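You operate a simulated robot arm through the tools that you are given. There is no shell and no other tool.

You run a simulated robot arm. Do the job below in one go: nothing can be reset, and whatever is moved stays where it is left.

JOB
Set the orange fence to the card's size with the matching silver block.
Fine: free the lever, slide the fence up to the block, lock it, put the block back. Set down upright: what you pick out.

Only the result counts: the job must be done as asked and must still hold three seconds after the hand-in. Knocking over, shifting, dropping, spilling or breaking anything else fails it.

ROBOT AND FRAMES
A 7-joint arm with a two-finger parallel gripper, fixed in place. Base frame: the origin is at the foot of the arm, x ahead of it, y to its left, z up; the work surface is at about z = 80. Readings come in cm, degrees, newtons and seconds.
Its first joint turns from -149.0 to 149.0 degrees. Payload 3.43 kg.
The tool frame sits at the grasp point between the pads (the TCP): z along the fingers, y along the line on which they close. The tips reach 3 cm beyond it. The gripper opens to 9.4 cm. The fingers are 2.8 cm wide and 1 cm thick; the gripper's body (5 by 9.6 cm) begins 5.5 cm behind the TCP.
Orientation is that of the tool frame in the base frame, as a unit quaternion [w, x, y, z]. With the fingers straight down and closing along the base's y, the tool's x points along the base's -x, its y along +y and its z along -z.

CONTROLS
- The arm moves only by the tool send_rows. Its argument "steps" is a list of rows, each an object (a shift or turn left out is 0, a gripper value left out holds the last) with "travel": the shift along the base's x, y, z in cm, a list of three; "turn": the turn, a rotation vector about the base's x, y, z in degrees, a list of three; "grip": the gripper command, from -1 (shut) to 1 (fully open), values between in proportion. In form: [{"travel": [dx, dy, dz], "turn": [rx, ry, rz], "grip": grip}, ...]. A call has 1 to 20 rows; each row shifts and turns the commanded pose from where the row before left it. A row lasts 0.2 s, in which the tool goes at most 5 cm and 8.6 degrees; a call with a longer step from one row to the next is refused whole, and so is a gripper value outside its range. Where a pose cannot be reached the arm comes as near as it can. A force on the tool above 40 N (or 10 N above the force at the start of the call, whichever is more), or a blocked arm, ends the call early, and 0.2 s more pass. The fingers move at their own pace (about 4.5 cm/s each) and stop on an object; they squeeze with about 31 N. The grip force told is the motor's: it shows also when the fingers shut on nothing. Time passes only in rows, and 0.2 s behind the last, so rows that do not move let the fingers close. The reply holds the time, the measured pose of the TCP, the force on the tool along the base axes, the opening and the grip force, in the units named above and with some noise, with the torque about the TCP (base axes, N m) and any sound that the robot's microphone picked up.
- Cameras (640 x 400 px; columns grow to the right, rows downward): "scene" is fixed at [40.08, -64.79, 156.17]; the picture's right is [0.89, -0.45, 0.00], its down [-0.20, -0.40, -0.89] and it looks along [0.41, 0.80, -0.45] (base axes); focal length 333 px, centre (320, 200). "wrist" rides on the gripper at [7.6, 1.4, -10.2] in the tool frame; the picture's right is [-0.18, 0.98, 0.00], its down [-0.75, -0.14, -0.64] and it looks along [-0.63, -0.12, 0.77] (tool axes); focal length 243 px, centre (320, 200). There is no depth. A picture from a camera that has moved, and an enlarged one, comes with that camera's place and axes in the base frame and with its lens.
- capture(camera): a new picture of that camera. The clock stands still meanwhile.
- enlarge(camera, box): a new picture of the part [left, top, right, bottom] of that camera's present view, enlarged. The clock stands still meanwhile.
- finish_job(): hands the job in; it is judged then, once.

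Nothing tells you positions but the pictures and the camera data. Unless the task says otherwise, let go and move clear before handing in.

The tools are called after "Emit:" as a command line: name --argument value ..., lists and objects as JSON in quotes. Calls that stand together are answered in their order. send_rows: Moves the arm, as the interface text tells. Its arguments: {"type":"object","properties":{"steps":{"type":"array","items":{"type":"object","properties":{"travel":{"type":"array","items":{"type":"number"}},"turn":{"type":"array","items":{"type":"number"}},"grip":{"type":"number"}}}}},"required":["steps"]} The other tools are called the same way: capture (camera) takes a picture; enlarge (camera, box) takes an enlarged picture of a part of a camera's view; finish_job () hands the job in.

At the start:

```text
clock: 0.0
eef_pos: [87.87, 45.08, 121.9]
orientation: [0.0, -0.001, 1.0, 0.0]
ft_force: [-0.1, -0.5, -0.4]
ft_torque: [0.05, -0.01, 0.01]
finger_gap: 9.41
finger_force: 0.1
```

scene: 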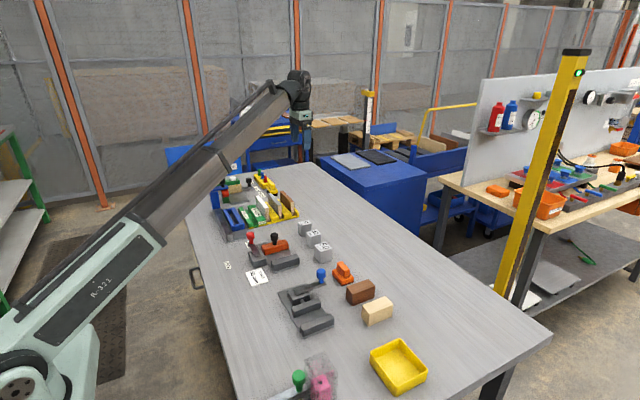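
wrist: 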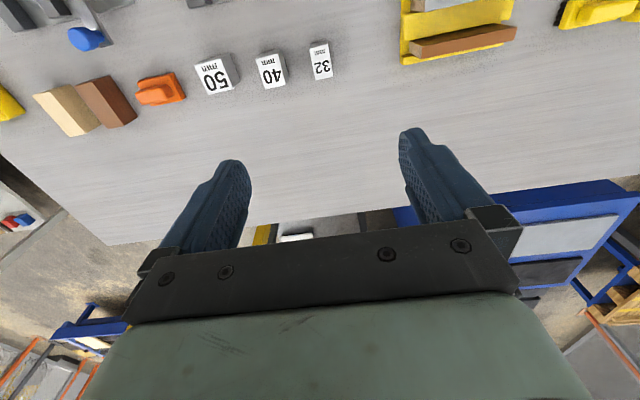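

I see a table with several vises/fixtures, a card, and three silver blocks marked 50, 40, 32. I'll look closer at the card and fixtures first.

Emit:
enlarge --camera "scene" --box '[200, 210, 360, 310]'

Emit:
enlarge --camera "scene" --box '[240, 220, 300, 290]'

Emit:
enlarge --camera "scene" --box '[260, 250, 420, 350]'

Emit:
enlarge --camera "scene" --box '[200, 165, 320, 240]'

Emit:
capture --camera "wrist"

```text
4.00 times, centred on (280, 260) of scene
camera zoom: at [40.08, -64.79, 156.17], right [0.89, -0.45, 0.0], down [-0.2, -0.4, -0.89], along [0.41, 0.8, -0.45], focal length 1331 px, centre (480, -40)
```

zoom: 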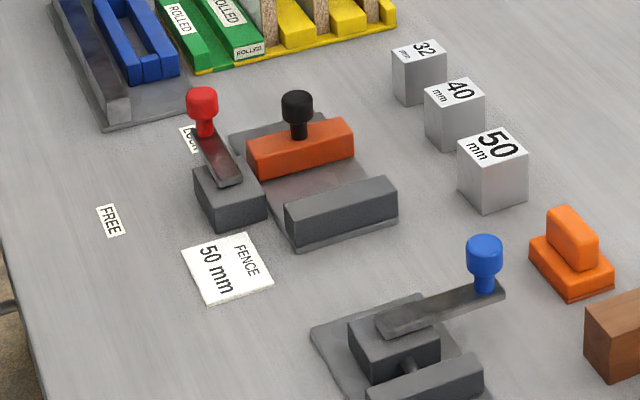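

```text
5.71 times, centred on (270, 255) of scene
camera zoom: at [40.08, -64.79, 156.17], right [0.89, -0.45, 0.0], down [-0.2, -0.4, -0.89], along [0.41, 0.8, -0.45], focal length 1902 px, centre (606, -114)
```

zoom: 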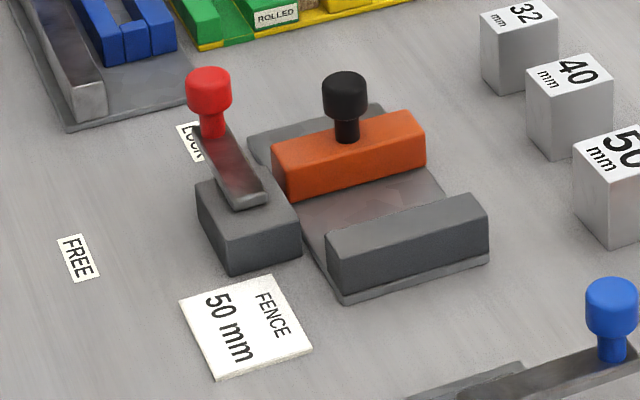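

```text
4.00 times, centred on (340, 300) of scene
camera zoom: at [40.08, -64.79, 156.17], right [0.89, -0.45, 0.0], down [-0.2, -0.4, -0.89], along [0.41, 0.8, -0.45], focal length 1331 px, centre (240, -200)
```

zoom: 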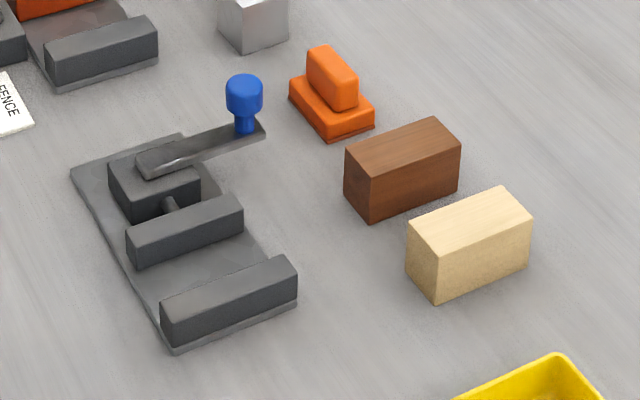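

```text
5.33 times, centred on (260, 202) of scene
camera zoom: at [40.08, -64.79, 156.17], right [0.89, -0.45, 0.0], down [-0.2, -0.4, -0.89], along [0.41, 0.8, -0.45], focal length 1775 px, centre (640, 187)
```

zoom: 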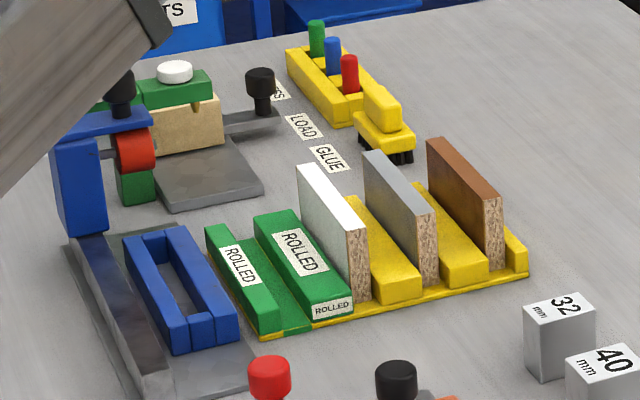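

```text
taken
camera wrist: at [80.33, 46.52, 132.13], right [0.18, 0.98, 0.0], down [0.75, -0.14, 0.64], along [0.63, -0.12, -0.77], focal length 243 px, centre (320, 200)
```

wrist: 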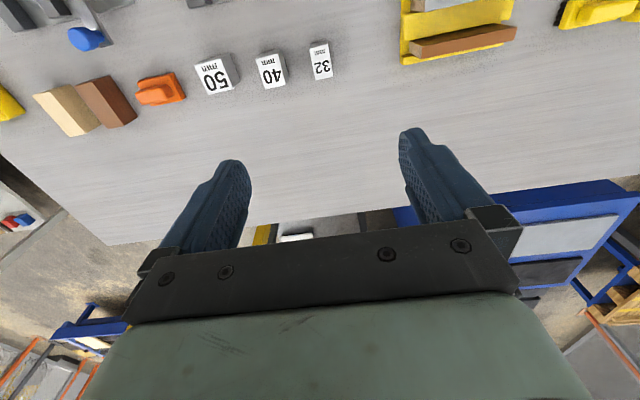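

The card reads "FENCE 50 mm", so the 50 block is the one I need. The fence bar is orange with a black knob, and the red-knob lever points at LOCK with FREE to its left. I'll move the wrist camera over the fixture for a better look.

Emit:
send_rows --steps '[{"travel": [-3.48, -1.13, -1.24], "grip": 1}, {"travel": [-3.48, -1.13, -1.24]}, {"travel": [-3.48, -1.13, -1.24]}, {"travel": [-3.48, -1.13, -1.24]}, {"travel": [-3.48, -1.13, -1.24]}, {"travel": [-3.48, -1.13, -1.24]}, {"travel": [-3.48, -1.13, -1.24]}, {"travel": [-3.48, -1.13, -1.24]}, {"travel": [0, 0, 0]}]'

Emit:
capture --camera "wrist"

Emit:
capture --camera "scene"

```text
clock: 2.0
eef_pos: [60.41, 35.95, 111.54]
orientation: [0.004, 0.0, 1.0, 0.001]
ft_force: [-0.2, -0.5, 1.8]
ft_torque: [0.02, 0.0, -0.01]
finger_gap: 9.41
finger_force: 0.0
```

```text
taken
camera wrist: at [52.69, 37.42, 121.79], right [0.18, 0.98, 0.01], down [0.75, -0.14, 0.65], along [0.64, -0.12, -0.76], focal length 243 px, centre (320, 200)
```

wrist: 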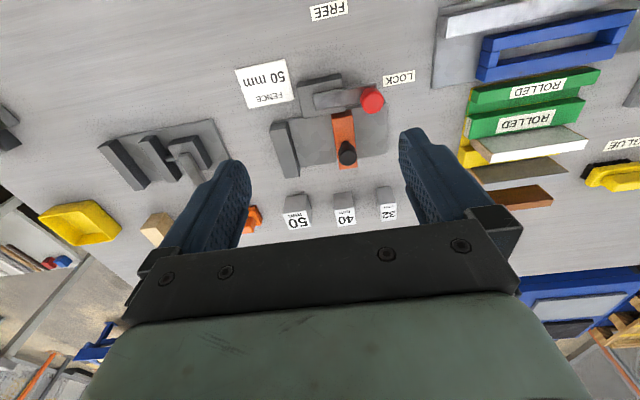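

```text
taken
```

scene: 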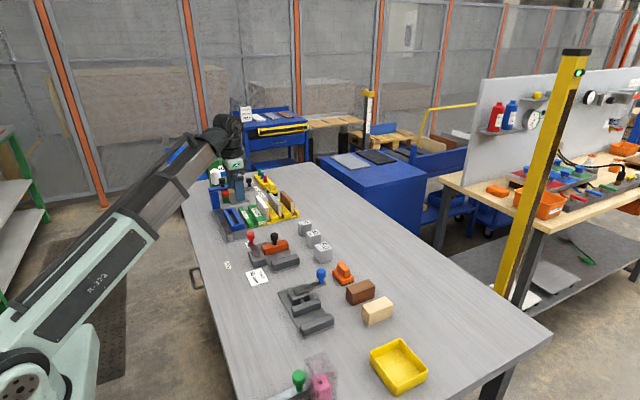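

The fixture is now in view from above, with the orange fence, the stop, the red lever and the 50, 40 and 32 blocks beyond it. I'll enlarge this view to measure it.

Emit:
enlarge --camera "wrist" --box '[230, 0, 430, 125]'

Emit:
enlarge --camera "wrist" --box '[250, 120, 420, 240]'

Emit:
enlarge --camera "wrist" --box '[260, 60, 420, 180]'

```text
3.20 times, centred on (330, 62) of wrist
camera zoom: at [52.69, 37.42, 121.79], right [0.18, 0.98, 0.01], down [0.75, -0.14, 0.65], along [0.64, -0.12, -0.76], focal length 776 px, centre (288, 640)
```

zoom: 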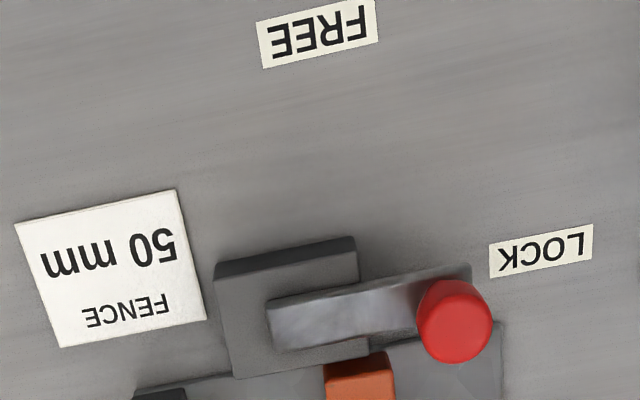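

```text
3.33 times, centred on (335, 180) of wrist
camera zoom: at [52.69, 37.42, 121.79], right [0.18, 0.98, 0.01], down [0.75, -0.14, 0.65], along [0.64, -0.12, -0.76], focal length 809 px, centre (270, 267)
```

zoom: 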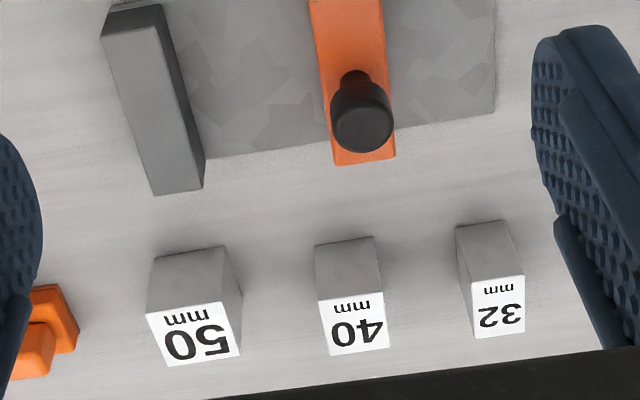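

```text
3.33 times, centred on (340, 120) of wrist
camera zoom: at [52.69, 37.42, 121.79], right [0.18, 0.98, 0.01], down [0.75, -0.14, 0.65], along [0.64, -0.12, -0.76], focal length 809 px, centre (253, 467)
```

zoom: 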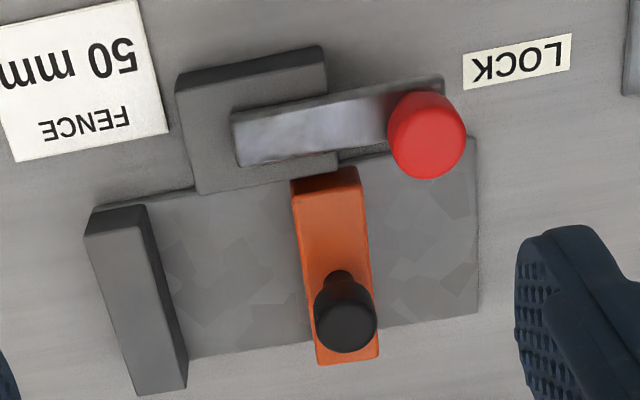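

I've located the parts by triangulation:
- **Red lever knob:** about (65.1, 42.5, 87.3), with its pivot near (64.6, 35.6).
- **Fence:** y about 36.6 to 39.7, with its black knob at (73.1, 38.2).
- **Stop:** inner face at y about 28.7.
- **50 block:** about (88, 26).

Next I'll turn the gripper so it closes along x and hover above the red knob.

Emit:
send_rows --steps '[{"travel": [0.39, 0.55, -0.6], "turn": [0, 0, -7.5]}, {"travel": [0.39, 0.55, -0.6], "turn": [0, 0, -7.5]}, {"travel": [0.39, 0.55, -0.6], "turn": [0, 0, -7.5]}, {"travel": [0.39, 0.55, -0.6], "turn": [0, 0, -7.5]}, {"travel": [0.39, 0.55, -0.6], "turn": [0, 0, -7.5]}, {"travel": [0.39, 0.55, -0.6], "turn": [0, 0, -7.5]}, {"travel": [0.39, 0.55, -0.6], "turn": [0, 0, -7.5]}, {"travel": [0.39, 0.55, -0.6], "turn": [0, 0, -7.5]}, {"travel": [0.39, 0.55, -0.6], "turn": [0, 0, -7.5]}, {"travel": [0.39, 0.55, -0.6], "turn": [0, 0, -7.5]}, {"travel": [0.39, 0.55, -0.6], "turn": [0, 0, -7.5]}, {"travel": [0.39, 0.55, -0.6], "turn": [0, 0, -7.5]}, {"travel": [0, 0, 0]}, {"travel": [0, 0, 0]}]'

Emit:
capture --camera "wrist"

Emit:
capture --camera "scene"

```text
clock: 5.0
eef_pos: [64.84, 42.63, 104.65]
orientation: [-0.001, 0.708, 0.706, 0.0]
ft_force: [0.0, 0.2, -1.0]
ft_torque: [-0.03, 0.01, 0.02]
finger_gap: 9.4
finger_force: 0.0
```

```text
taken
camera wrist: at [66.22, 50.3, 114.98], right [0.98, -0.18, 0.0], down [-0.14, -0.75, 0.64], along [-0.12, -0.63, -0.77], focal length 243 px, centre (320, 200)
```

wrist: 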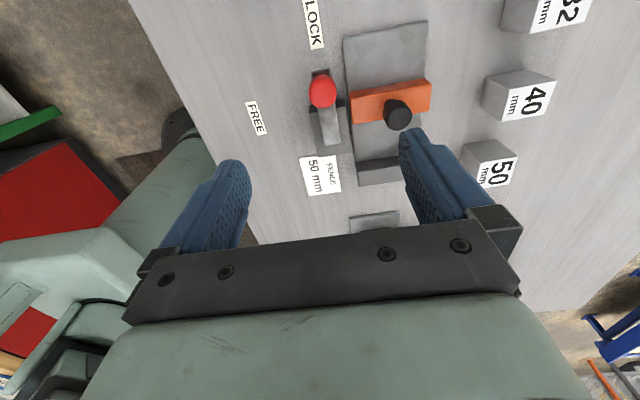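

```text
taken
```

scene: 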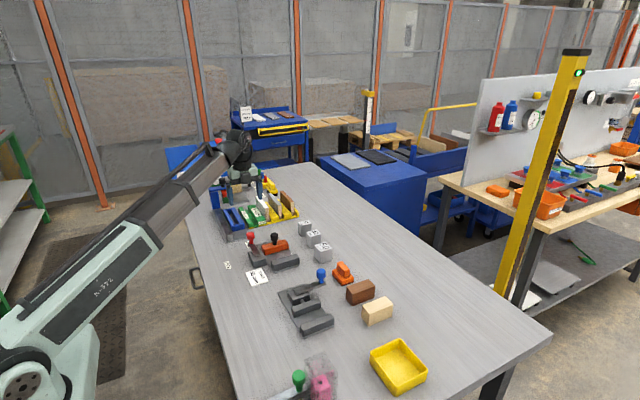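

The gripper hovers over the fixture at the wanted yaw. I'll enlarge this view to confirm the knob and lever positions.

Emit:
enlarge --camera "wrist" --box '[230, 20, 450, 220]'

Emit:
enlarge --camera "wrist" --box '[285, 50, 385, 160]'

```text
2.00 times, centred on (340, 120) of wrist
camera zoom: at [66.22, 50.3, 114.98], right [0.98, -0.18, 0.0], down [-0.14, -0.75, 0.64], along [-0.12, -0.63, -0.77], focal length 485 px, centre (280, 360)
```

zoom: 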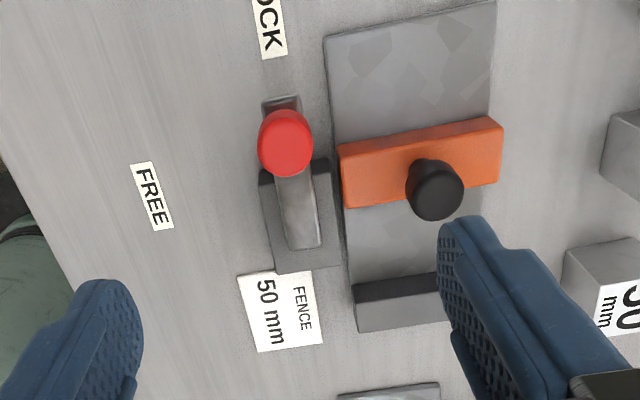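

```text
3.64 times, centred on (335, 105) of wrist
camera zoom: at [66.22, 50.3, 114.98], right [0.98, -0.18, 0.0], down [-0.14, -0.75, 0.64], along [-0.12, -0.63, -0.77], focal length 882 px, centre (266, 546)
```

zoom: 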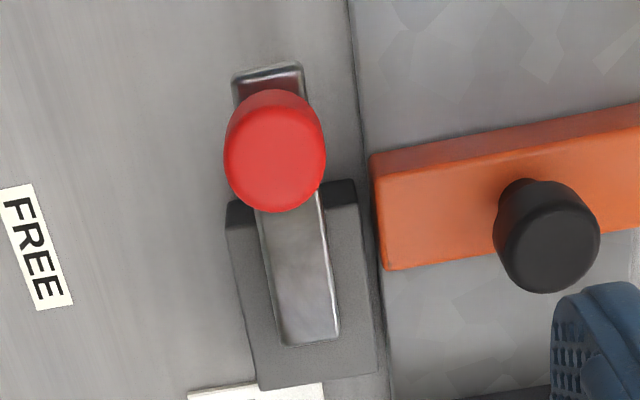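

The knob is confirmed at (65.05, 42.5, 87.3), and the pivot is near (65.1, 36.1). I'll lower the fingers to either side of the knob and narrow the gap so they cage it without squeezing.

Emit:
send_rows --steps '[{"travel": [0.06, -0.03, -2.6], "grip": 0.17}, {"travel": [0.06, -0.03, -2.6]}, {"travel": [0.06, -0.03, -2.6]}, {"travel": [0.06, -0.02, -2.6]}, {"travel": [0.06, -0.02, -2.6]}, {"travel": [0, 0, 0]}]'

Emit:
capture --camera "wrist"

```text
clock: 6.4
eef_pos: [65.11, 42.53, 91.61]
orientation: [0.0, 0.707, 0.707, 0.001]
ft_force: [0.7, 0.9, -0.3]
ft_torque: [0.01, 0.0, 0.01]
finger_gap: 5.48
finger_force: 0.1
```

```text
taken
camera wrist: at [66.48, 50.13, 102.0], right [0.98, -0.18, 0.0], down [-0.14, -0.75, 0.64], along [-0.12, -0.63, -0.77], focal length 243 px, centre (320, 200)
```

wrist: 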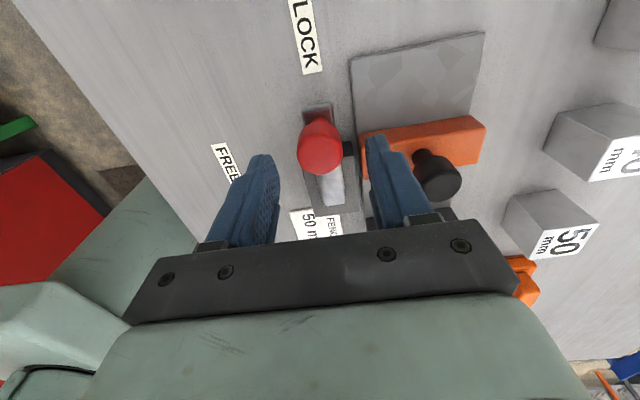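

The fingers straddle the knob. I'll go down to knob height and close to a 3.8 cm cage.

Emit:
send_rows --steps '[{"travel": [0, 0, -1.2]}, {"travel": [0, 0, -1.2]}, {"travel": [0, 0, -1.1]}, {"travel": [0, 0, 0], "grip": -0.19}, {"travel": [0, 0, 0]}, {"travel": [0, 0, 0]}]'

Emit:
capture --camera "wrist"

Emit:
enlarge --camera "scene" --box '[220, 200, 320, 290]'

```text
clock: 7.8
eef_pos: [65.14, 42.44, 88.32]
orientation: [0.0, 0.707, 0.707, 0.0]
ft_force: [-0.9, 0.0, -0.6]
ft_torque: [0.04, -0.02, 0.01]
finger_gap: 3.77
finger_force: 0.1
```

```text
taken
camera wrist: at [66.58, 50.12, 98.64], right [0.98, -0.18, 0.0], down [-0.14, -0.75, 0.64], along [-0.12, -0.63, -0.77], focal length 243 px, centre (320, 200)
```

wrist: 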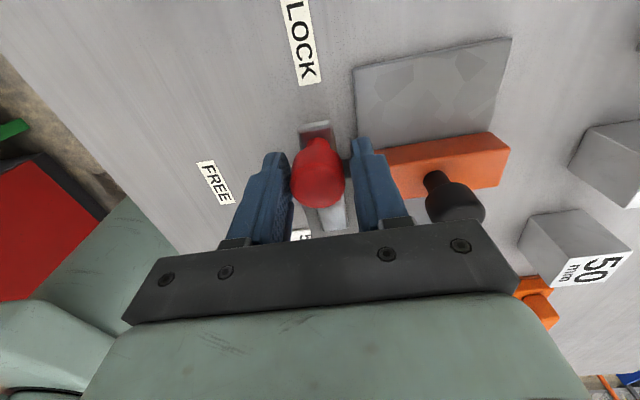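

```text
4.44 times, centred on (270, 245) of scene
camera zoom: at [40.08, -64.79, 156.17], right [0.89, -0.45, 0.0], down [-0.2, -0.4, -0.89], along [0.41, 0.8, -0.45], focal length 1479 px, centre (542, 0)
```

zoom: 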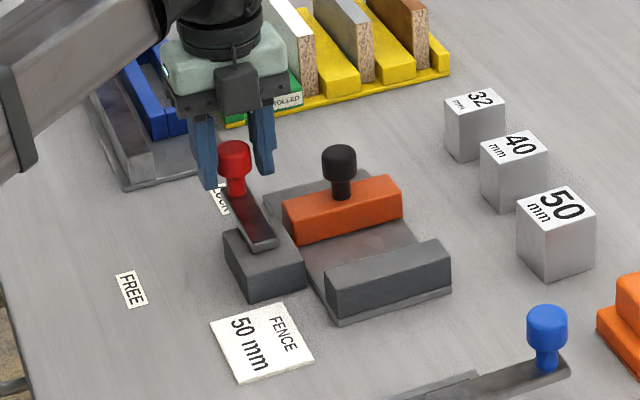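

The knob is caged between the fingers. I'll swing the lever the first 30° toward FREE along its arc and watch the force.

Emit:
send_rows --steps '[{"travel": [-0.558, -0.024, 0], "turn": [0, 0, 5]}, {"travel": [-0.553, -0.073, 0], "turn": [0, 0, 5]}, {"travel": [-0.545, -0.121, 0], "turn": [0, 0, 5]}, {"travel": [-0.533, -0.168, 0], "turn": [0, 0, 5]}, {"travel": [-0.516, -0.214, 0], "turn": [0, 0, 5]}, {"travel": [-0.495, -0.257, 0], "turn": [0, 0, 5]}]'

Emit:
enlarge --camera "scene" --box '[220, 200, 320, 290]'

Emit:
capture --camera "wrist"

```text
clock: 9.2
eef_pos: [61.78, 41.7, 88.28]
orientation: [0.0, 0.5, 0.866, -0.001]
ft_force: [-0.2, 0.3, 0.0]
ft_torque: [0.04, -0.04, 0.03]
finger_gap: 3.84
finger_force: 0.3
```

```text
4.44 times, centred on (270, 245) of scene
camera zoom: at [40.08, -64.79, 156.17], right [0.89, -0.45, 0.0], down [-0.2, -0.4, -0.89], along [0.41, 0.8, -0.45], focal length 1479 px, centre (542, 0)
```

zoom: 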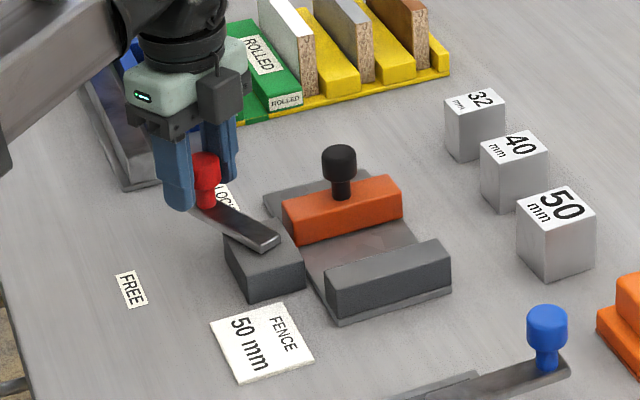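

```text
taken
camera wrist: at [59.26, 48.99, 98.6], right [0.94, 0.33, 0.0], down [0.26, -0.72, 0.64], along [0.21, -0.61, -0.77], focal length 243 px, centre (320, 200)
```

wrist: 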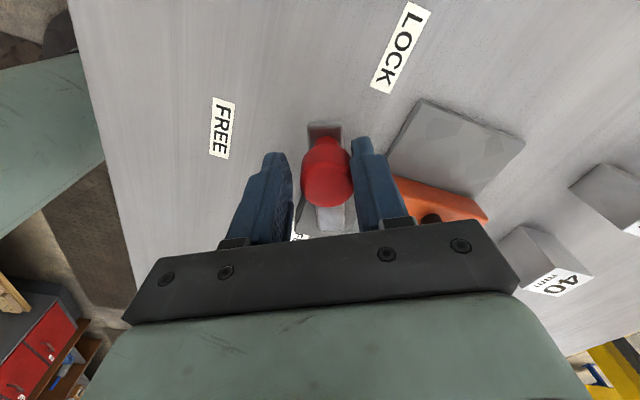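

The lever moves easily and now stands about 28° toward FREE. I'll carry on to about 60°.

Emit:
send_rows --steps '[{"travel": [-0.471, -0.3, 0], "turn": [0, 0, 5]}, {"travel": [-0.443, -0.34, 0], "turn": [0, 0, 5]}, {"travel": [-0.411, -0.378, 0], "turn": [0, 0, 5]}, {"travel": [-0.378, -0.411, 0], "turn": [0, 0, 5]}, {"travel": [-0.34, -0.443, 0], "turn": [0, 0, 5]}, {"travel": [-0.3, -0.471, 0], "turn": [0, 0, 5]}]'

Emit:
enlarge --camera "scene" --box '[220, 200, 320, 290]'

Emit:
capture --camera "wrist"

```text
clock: 10.6
eef_pos: [59.49, 39.36, 88.29]
orientation: [0.0, 0.258, 0.966, 0.0]
ft_force: [-0.8, 1.6, -0.3]
ft_torque: [-0.06, 0.01, 0.04]
finger_gap: 3.83
finger_force: 1.1
```

```text
4.44 times, centred on (270, 245) of scene
camera zoom: at [40.08, -64.79, 156.17], right [0.89, -0.45, 0.0], down [-0.2, -0.4, -0.89], along [0.41, 0.8, -0.45], focal length 1479 px, centre (542, 0)
```

zoom: 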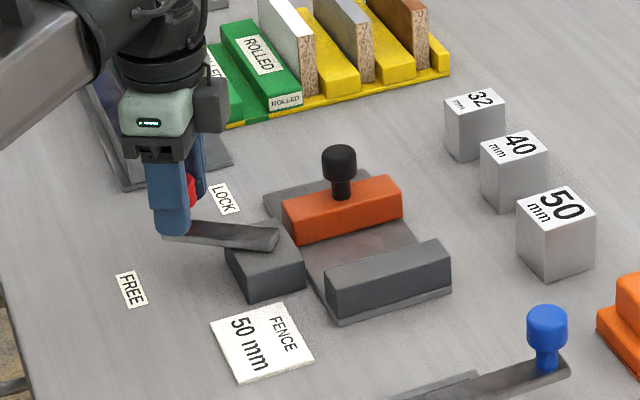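

```text
taken
camera wrist: at [53.67, 44.32, 98.57], right [0.65, 0.76, 0.0], down [0.58, -0.5, 0.64], along [0.49, -0.42, -0.77], focal length 243 px, centre (320, 200)
```

wrist: 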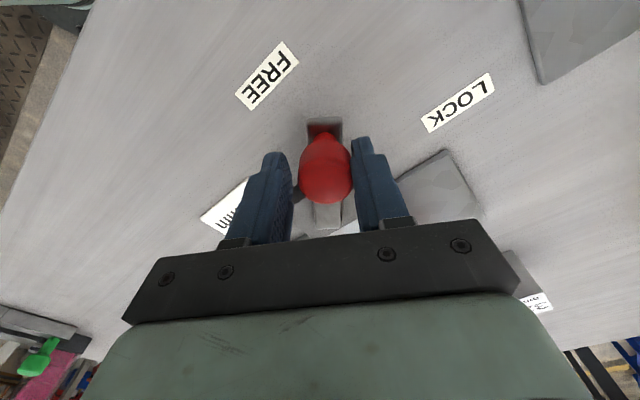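

At about 58° the force is still low and FREE lies ahead. I'll go on to about 80° and watch for the end stop.

Emit:
send_rows --steps '[{"travel": [-0.257, -0.495, 0], "turn": [0, 0, 5]}, {"travel": [-0.214, -0.516, 0], "turn": [0, 0, 5]}, {"travel": [-0.168, -0.533, 0], "turn": [0, 0, 5]}]'

Emit:
enlarge --camera "scene" --box '[220, 200, 320, 290]'

Emit:
capture --camera "wrist"

```text
clock: 11.4
eef_pos: [58.93, 37.73, 88.41]
orientation: [0.0, 0.13, 0.992, 0.0]
ft_force: [0.0, 1.1, 0.4]
ft_torque: [-0.01, 0.01, -0.02]
finger_gap: 3.82
finger_force: 0.1
```

```text
4.44 times, centred on (270, 245) of scene
camera zoom: at [40.08, -64.79, 156.17], right [0.89, -0.45, 0.0], down [-0.2, -0.4, -0.89], along [0.41, 0.8, -0.45], focal length 1479 px, centre (542, 0)
```

zoom: 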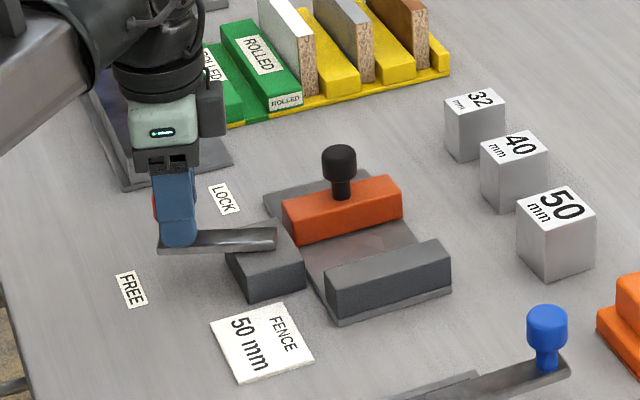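

```text
taken
camera wrist: at [51.96, 41.12, 98.62], right [0.43, 0.9, 0.0], down [0.69, -0.33, 0.64], along [0.58, -0.28, -0.77], focal length 243 px, centre (320, 200)
```

wrist: 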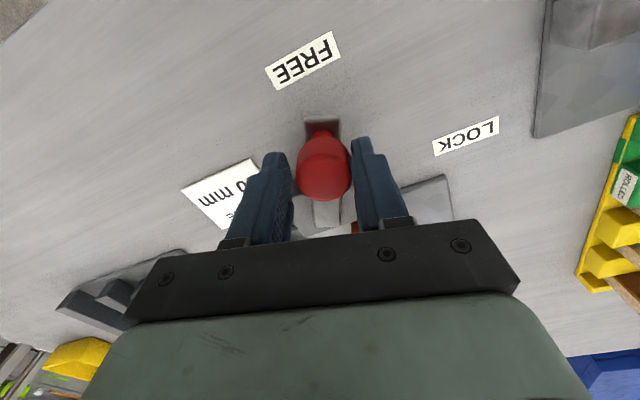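

The lever now points nearly at FREE and there's no resistance yet. I'll continue in small steps to find the end of its travel.

Emit:
send_rows --steps '[{"travel": [-0.14, -0.54, 0], "turn": [0, 0, 5]}, {"travel": [-0.073, -0.553, 0], "turn": [0, 0, 5]}, {"travel": [0, 0, 0]}]'

Emit:
enlarge --camera "scene" --box '[220, 200, 320, 290]'

Emit:
capture --camera "wrist"

```text
clock: 12.2
eef_pos: [58.68, 36.86, 88.51]
orientation: [0.0, 0.042, 0.999, 0.0]
ft_force: [-6.6, 21.9, 0.5]
ft_torque: [0.14, -0.28, 0.01]
finger_gap: 5.03
finger_force: 10.7
```

```text
4.44 times, centred on (270, 245) of scene
camera zoom: at [40.08, -64.79, 156.17], right [0.89, -0.45, 0.0], down [-0.2, -0.4, -0.89], along [0.41, 0.8, -0.45], focal length 1479 px, centre (542, 0)
```

zoom: 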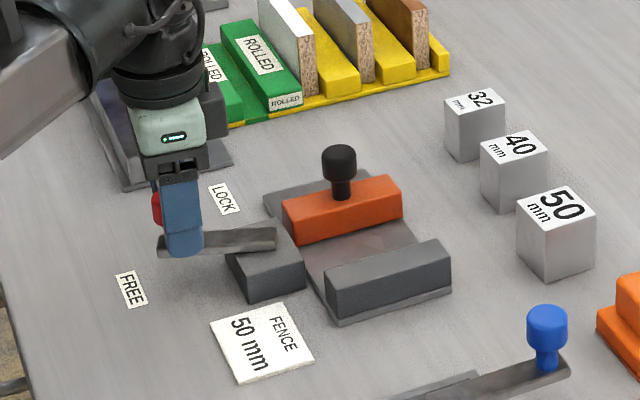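

```text
taken
camera wrist: at [51.23, 38.89, 98.67], right [0.27, 0.96, 0.0], down [0.74, -0.21, 0.64], along [0.62, -0.17, -0.77], focal length 243 px, centre (320, 200)
```

wrist: 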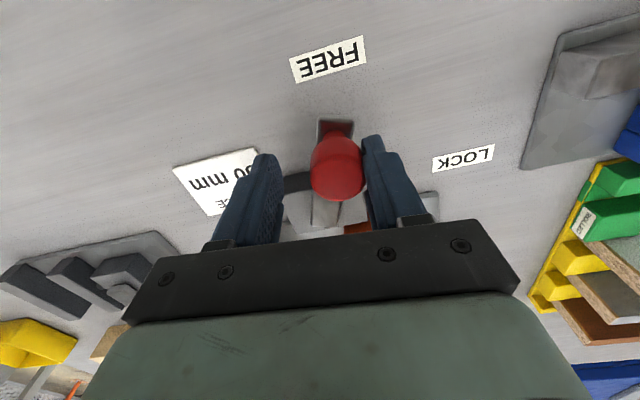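

The lever has reached its end stop at FREE, with about 22 N at the stop. I'll back off, open up and rise clear.

Emit:
send_rows --steps '[{"travel": [0.073, 0.553, 0], "turn": [0, 0, -5]}, {"travel": [0.1, 0.3, 0], "turn": [0, 0, -5], "grip": 0.1}, {"travel": [0, 0, 0]}, {"travel": [0, 0, 0]}, {"travel": [0, 0, 2]}, {"travel": [0, 0, 3]}, {"travel": [0, 0, 3.5]}, {"travel": [0, 0, 4]}, {"travel": [0, 0, 0]}]'

Emit:
enlarge --camera "scene" --box '[220, 200, 320, 290]'

Emit:
capture --camera "wrist"

```text
clock: 14.2
eef_pos: [59.06, 37.64, 100.81]
orientation: [0.0, 0.13, 0.991, -0.001]
ft_force: [0.0, 0.5, -0.3]
ft_torque: [0.0, 0.01, 0.03]
finger_gap: 5.16
finger_force: 0.1
```

```text
4.44 times, centred on (270, 245) of scene
camera zoom: at [40.08, -64.79, 156.17], right [0.89, -0.45, 0.0], down [-0.2, -0.4, -0.89], along [0.41, 0.8, -0.45], focal length 1479 px, centre (542, 0)
```

zoom: 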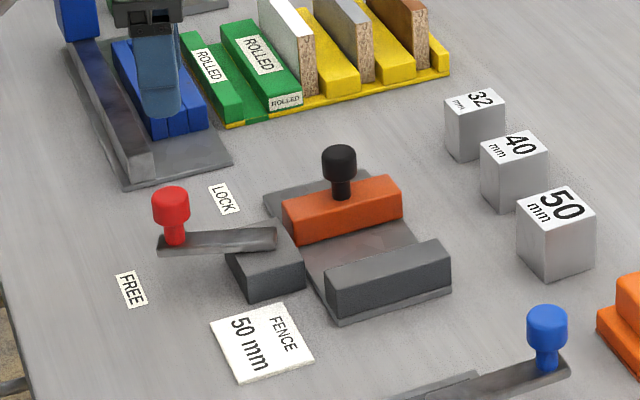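

```text
taken
camera wrist: at [52.02, 40.94, 111.16], right [0.43, 0.9, 0.0], down [0.69, -0.33, 0.64], along [0.58, -0.28, -0.77], focal length 243 px, centre (320, 200)
```

wrist: 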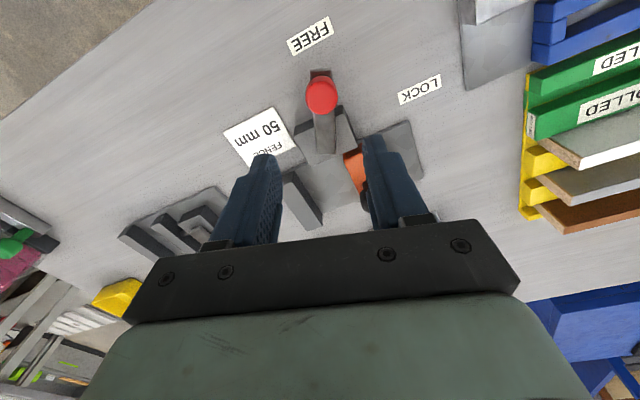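

The lever is at FREE and the gripper is clear. Next I'll move over the 50 block with the fingers closing along x and look straight at it.

Emit:
send_rows --steps '[{"travel": [2.41, -0.97, 0.1], "turn": [0, 0, -6.25], "grip": 1}, {"travel": [2.41, -0.97, 0.1], "turn": [0, 0, -6.25]}, {"travel": [2.41, -0.97, 0.1], "turn": [0, 0, -6.25]}, {"travel": [2.41, -0.97, 0.1], "turn": [0, 0, -6.25]}, {"travel": [2.41, -0.97, 0.1], "turn": [0, 0, -6.25]}, {"travel": [2.41, -0.97, 0.1], "turn": [0, 0, -6.25]}, {"travel": [2.41, -0.97, 0.1], "turn": [0, 0, -6.25]}, {"travel": [2.41, -0.97, 0.1], "turn": [0, 0, -6.25]}, {"travel": [2.41, -0.97, 0.1], "turn": [0, 0, -6.25]}, {"travel": [2.41, -0.97, 0.1], "turn": [0, 0, -6.25]}, {"travel": [2.41, -0.97, 0.1], "turn": [0, 0, -6.25]}, {"travel": [2.41, -0.97, 0.1], "turn": [0, 0, -6.25]}, {"travel": [0, 0, 0]}, {"travel": [0, 0, 0]}]'

Emit:
capture --camera "wrist"

Emit:
enlarge --camera "wrist" --box '[240, 0, 400, 160]'

Emit:
enlarge --camera "scene" --box '[270, 200, 370, 290]'

```text
clock: 17.2
eef_pos: [87.72, 25.77, 101.88]
orientation: [0.0, 0.707, 0.707, -0.001]
ft_force: [0.3, 0.2, 0.4]
ft_torque: [-0.01, 0.0, 0.02]
finger_gap: 9.42
finger_force: 0.1
```

```text
taken
camera wrist: at [89.27, 33.41, 112.16], right [0.98, -0.18, 0.0], down [-0.14, -0.75, 0.64], along [-0.12, -0.63, -0.77], focal length 243 px, centre (320, 200)
```

wrist: 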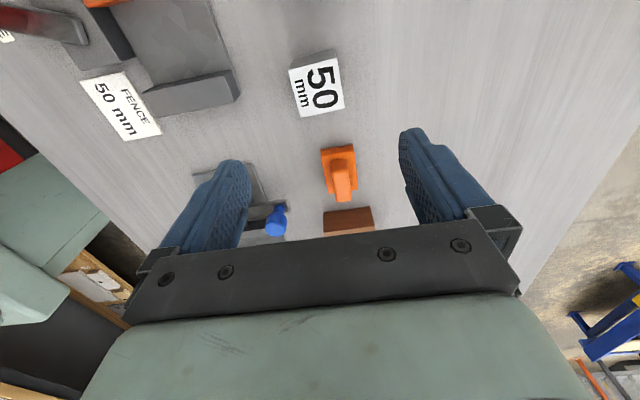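

```text
2.50 times, centred on (320, 80) of wrist
camera zoom: at [89.27, 33.41, 112.16], right [0.98, -0.18, 0.0], down [-0.14, -0.75, 0.64], along [-0.12, -0.63, -0.77], focal length 606 px, centre (320, 500)
```

zoom: 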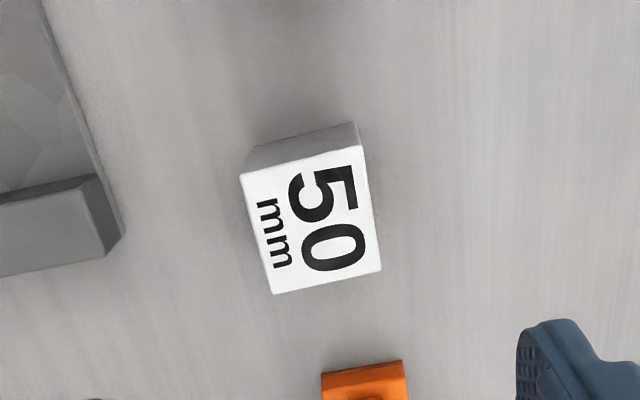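

```text
4.44 times, centred on (320, 245) of scene
camera zoom: at [40.08, -64.79, 156.17], right [0.89, -0.45, 0.0], down [-0.2, -0.4, -0.89], along [0.41, 0.8, -0.45], focal length 1479 px, centre (320, 0)
```

zoom: 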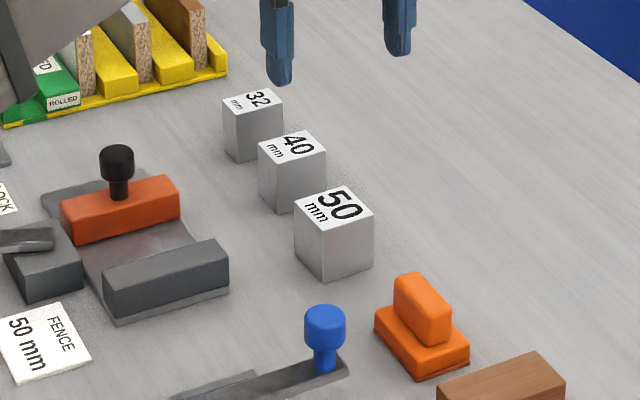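

The 50 block is a 5 cm cube with its centre at about (87.67, 26.04), its top at z = 85, and it sits square to the axes. I'll descend around it without gripping yet.

Emit:
send_rows --steps '[{"travel": [-0.05, 0.27, -3.5]}, {"travel": [0, 0, -3.5]}, {"travel": [0, 0, -3.5]}, {"travel": [0, 0, -3.0]}, {"travel": [0, 0, -2.2]}, {"travel": [0, 0, -1.4]}, {"travel": [0, 0, -0.8]}, {"travel": [0, 0, 0]}]'

Emit:
capture --camera "wrist"

Emit:
enlarge --camera "scene" --box '[270, 200, 370, 290]'

```text
clock: 19.0
eef_pos: [87.84, 26.06, 83.98]
orientation: [0.0, 0.707, 0.708, 0.0]
ft_force: [0.8, 0.4, -0.7]
ft_torque: [-0.01, 0.0, -0.03]
finger_gap: 9.37
finger_force: 0.1
```

```text
taken
camera wrist: at [89.36, 33.76, 94.28], right [0.98, -0.18, 0.0], down [-0.14, -0.75, 0.64], along [-0.12, -0.63, -0.77], focal length 243 px, centre (320, 200)
```

wrist: 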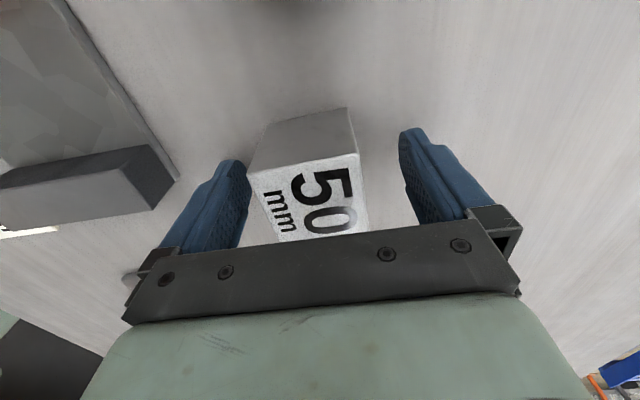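

```text
4.44 times, centred on (320, 245) of scene
camera zoom: at [40.08, -64.79, 156.17], right [0.89, -0.45, 0.0], down [-0.2, -0.4, -0.89], along [0.41, 0.8, -0.45], focal length 1479 px, centre (320, 0)
```

zoom: 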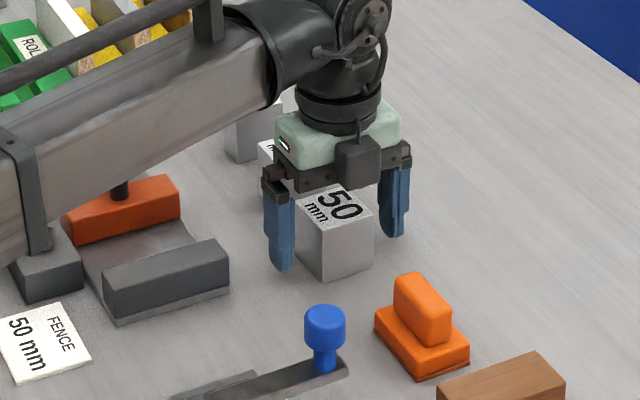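

The fingers straddle the block, but the forearm passes over the fence fixture in this view. I'll check the full scene for clearance before gripping.

Emit:
capture --camera "scene"

Emit:
enlarge --camera "scene" --box '[200, 160, 340, 290]'

Emit:
enlarge --camera "wrist" --box '[160, 80, 480, 280]'

```text
taken
```

scene: 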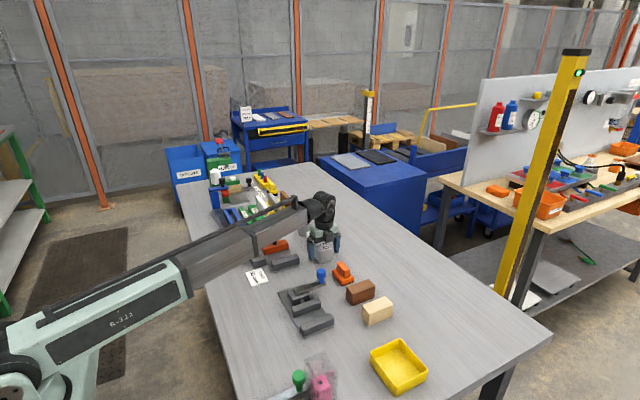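

```text
3.08 times, centred on (270, 225) of scene
camera zoom: at [40.08, -64.79, 156.17], right [0.89, -0.45, 0.0], down [-0.2, -0.4, -0.89], along [0.41, 0.8, -0.45], focal length 1024 px, centre (474, 123)
```

zoom: 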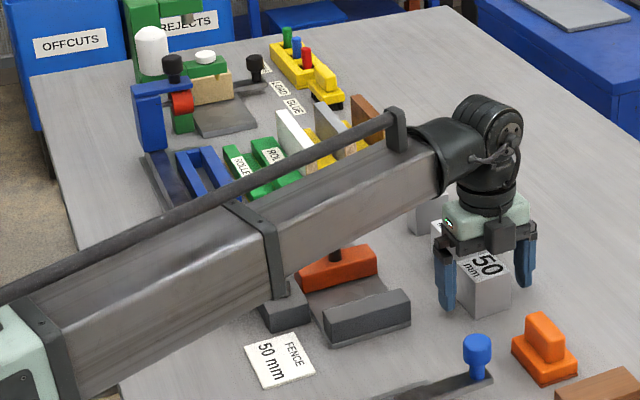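

```text
2.00 times, centred on (320, 180) of wrist
camera zoom: at [89.36, 33.76, 94.28], right [0.98, -0.18, 0.0], down [-0.14, -0.75, 0.64], along [-0.12, -0.63, -0.77], focal length 485 px, centre (320, 240)
```

zoom: 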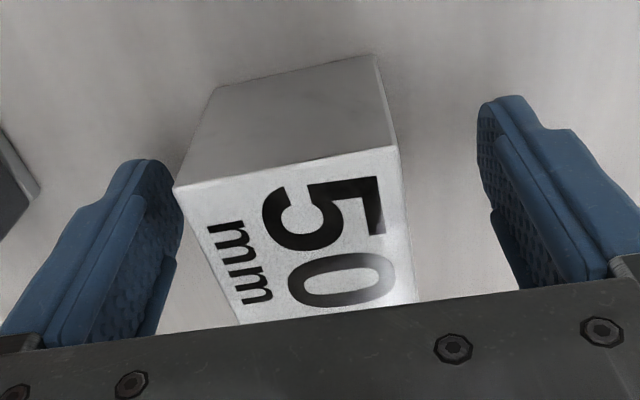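

The forearm is well above everything. The block sits about 0.27 cm toward -x of the gripper centre, so I'll shift, narrow the fingers to 5.6 cm and look again before gripping.

Emit:
send_rows --steps '[{"travel": [-0.27, 0, 0], "grip": 0.22}, {"travel": [0, 0, 0]}, {"travel": [0, 0, 0]}, {"travel": [0, 0, 0]}, {"travel": [0, 0, 0]}]'

Emit:
enlarge --camera "wrist" --box '[200, 80, 440, 250]'

Emit:
enlarge --camera "scene" --box '[290, 215, 360, 275]'

```text
clock: 20.2
eef_pos: [87.48, 26.18, 84.04]
orientation: [0.0, 0.707, 0.707, 0.0]
ft_force: [0.0, 0.0, -0.5]
ft_torque: [0.01, -0.03, 0.03]
finger_gap: 5.73
finger_force: 0.1
```

```text
2.35 times, centred on (320, 165) of wrist
camera zoom: at [88.96, 33.8, 94.32], right [0.98, -0.18, 0.0], down [-0.14, -0.75, 0.64], along [-0.12, -0.63, -0.77], focal length 571 px, centre (320, 282)
```

zoom: 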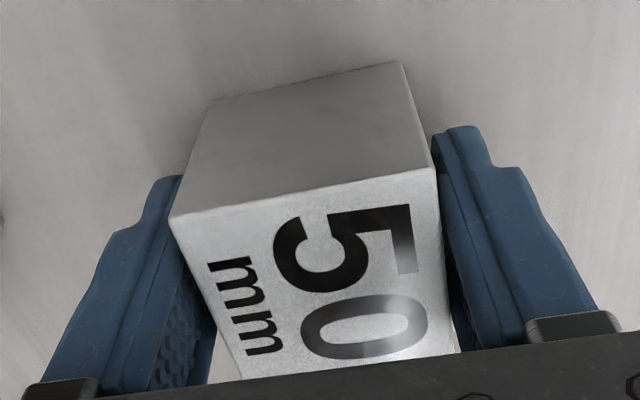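

```text
6.67 times, centred on (325, 245) of scene
camera zoom: at [40.08, -64.79, 156.17], right [0.89, -0.45, 0.0], down [-0.2, -0.4, -0.89], along [0.41, 0.8, -0.45], focal length 2218 px, centre (287, -100)
```

zoom: 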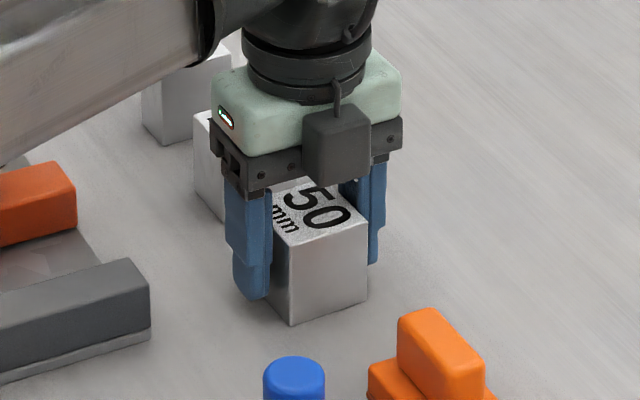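

The block is centred between the fingers. I'll close fully to grip it.

Emit:
send_rows --steps '[{"travel": [0, 0, 0], "grip": -1}, {"travel": [0, 0, 0]}, {"travel": [0, 0, 0]}, {"travel": [0, 0, 0]}]'

Emit:
enlarge --camera "wrist" --box '[200, 80, 440, 250]'

Emit:
enlarge --camera "scene" --box '[290, 215, 360, 275]'

```text
clock: 21.2
eef_pos: [87.4, 26.13, 84.05]
orientation: [0.0, 0.707, 0.707, 0.0]
ft_force: [0.7, -0.6, 0.1]
ft_torque: [-0.04, 0.01, 0.09]
finger_gap: 5.43
finger_force: 31.2
```

```text
2.35 times, centred on (320, 165) of wrist
camera zoom: at [88.96, 33.79, 94.32], right [0.98, -0.18, 0.0], down [-0.14, -0.75, 0.64], along [-0.12, -0.63, -0.77], focal length 571 px, centre (320, 282)
```

zoom: 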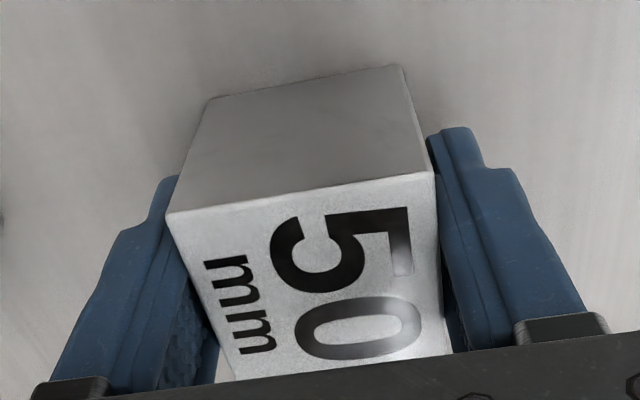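

```text
6.67 times, centred on (325, 245) of scene
camera zoom: at [40.08, -64.79, 156.17], right [0.89, -0.45, 0.0], down [-0.2, -0.4, -0.89], along [0.41, 0.8, -0.45], focal length 2218 px, centre (287, -100)
```

zoom: 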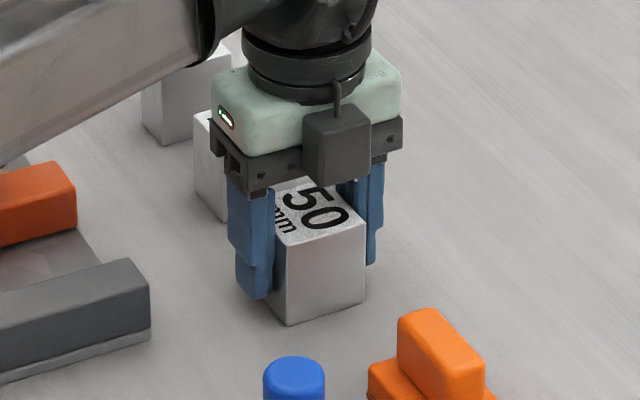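

The block is gripped at 31 N and moved less than 1 mm. I'll lift it straight up and check the load.

Emit:
send_rows --steps '[{"travel": [0, 0, 0.5]}, {"travel": [0, 0, 1.0]}, {"travel": [0, 0, 2.0]}, {"travel": [0, 0, 3.0]}, {"travel": [0, 0, 3.0]}, {"travel": [0, 0, 2.5]}, {"travel": [0, 0, 0]}]'

Emit:
capture --camera "wrist"

Emit:
enlarge --camera "scene" --box '[240, 180, 380, 290]'

```text
clock: 22.8
eef_pos: [87.55, 26.03, 96.13]
orientation: [0.0, 0.707, 0.707, -0.001]
ft_force: [0.3, -1.2, -3.2]
ft_torque: [0.01, 0.0, 0.0]
finger_gap: 5.44
finger_force: 30.6
```

```text
taken
camera wrist: at [88.93, 33.78, 106.37], right [0.98, -0.18, 0.0], down [-0.14, -0.75, 0.64], along [-0.12, -0.63, -0.77], focal length 243 px, centre (320, 200)
```

wrist: 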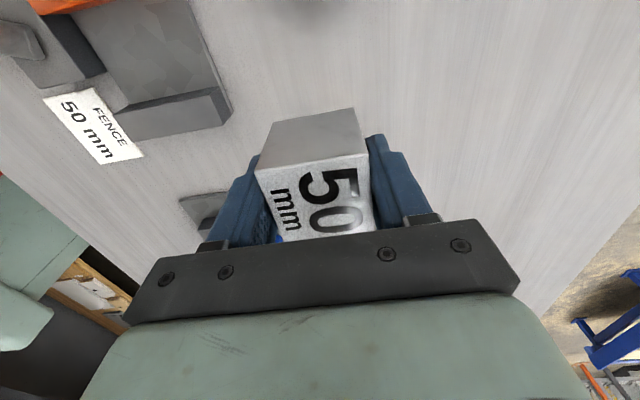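

```text
3.64 times, centred on (310, 235) of scene
camera zoom: at [40.08, -64.79, 156.17], right [0.89, -0.45, 0.0], down [-0.2, -0.4, -0.89], along [0.41, 0.8, -0.45], focal length 1210 px, centre (356, 73)
```

zoom: 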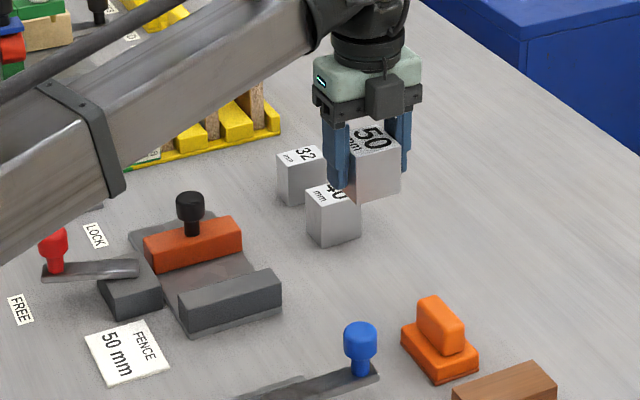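

The block is lifted cleanly and weighs about 3 N. Next I'll carry it over the gap between the stop and the fence.

Emit:
send_rows --steps '[{"travel": [-1.5, 0.58, 0]}, {"travel": [-2.96, 1.16, 0]}, {"travel": [-2.96, 1.16, 0]}, {"travel": [-2.96, 1.16, 0]}, {"travel": [-2.96, 1.16, 0]}, {"travel": [-1.44, 0.58, 0]}, {"travel": [0, 0, 0]}, {"travel": [0, 0, 0]}]'

Emit:
capture --camera "wrist"

Emit:
enlarge --camera "scene" --box '[220, 200, 320, 290]'

```text
clock: 24.6
eef_pos: [72.74, 31.96, 95.93]
orientation: [0.0, 0.707, 0.707, 0.0]
ft_force: [0.1, 0.4, -2.9]
ft_torque: [0.02, 0.01, -0.01]
finger_gap: 5.43
finger_force: 31.2
```

```text
taken
camera wrist: at [74.2, 39.63, 106.19], right [0.98, -0.18, 0.0], down [-0.14, -0.75, 0.64], along [-0.12, -0.63, -0.77], focal length 243 px, centre (320, 200)
```

wrist: 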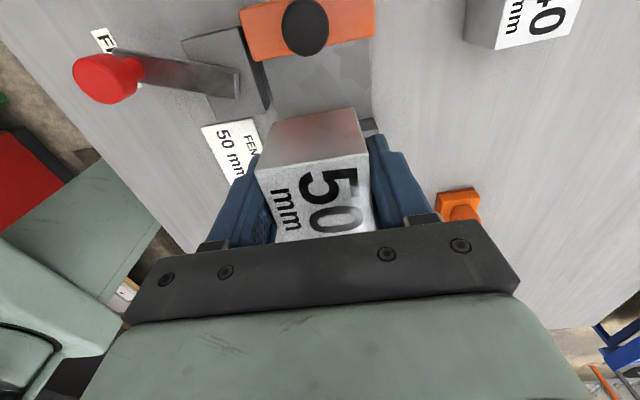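

```text
4.44 times, centred on (270, 245) of scene
camera zoom: at [40.08, -64.79, 156.17], right [0.89, -0.45, 0.0], down [-0.2, -0.4, -0.89], along [0.41, 0.8, -0.45], focal length 1479 px, centre (542, 0)
```

zoom: 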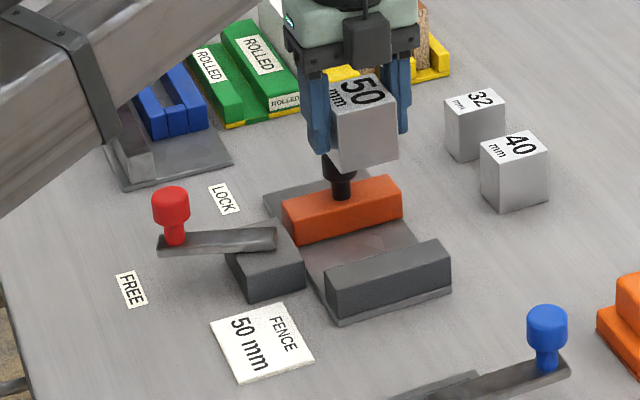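

The block hovers above the gap. I'll shift slightly toward the fence for clearance from the stop, then lower partway and check.

Emit:
send_rows --steps '[{"travel": [0, 0.4, -1.5]}, {"travel": [0, 0, -2.5]}, {"travel": [0, 0, -2.5]}, {"travel": [0, 0, -2.0]}, {"travel": [0, 0, 0]}]'

Emit:
capture --camera "wrist"

Emit:
enlarge --camera "scene" --box '[240, 220, 310, 280]'

```text
clock: 25.8
eef_pos: [72.56, 32.25, 87.5]
orientation: [0.0, 0.707, 0.707, 0.0]
ft_force: [-0.2, 0.3, -4.3]
ft_torque: [0.04, 0.0, -0.01]
finger_gap: 5.44
finger_force: 31.3
```

```text
taken
camera wrist: at [73.98, 39.98, 97.85], right [0.98, -0.18, 0.0], down [-0.14, -0.75, 0.64], along [-0.12, -0.63, -0.77], focal length 243 px, centre (320, 200)
```

wrist: 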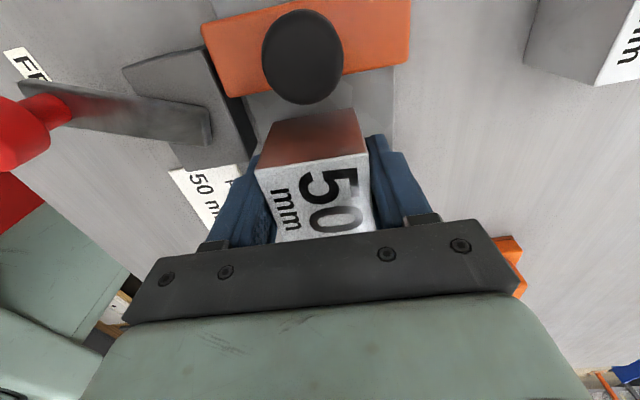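

```text
6.67 times, centred on (275, 250) of scene
camera zoom: at [40.08, -64.79, 156.17], right [0.89, -0.45, 0.0], down [-0.2, -0.4, -0.89], along [0.41, 0.8, -0.45], focal length 2218 px, centre (620, -133)
```

zoom: 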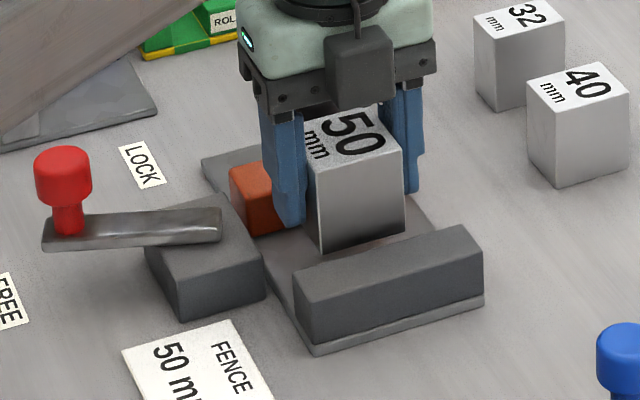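

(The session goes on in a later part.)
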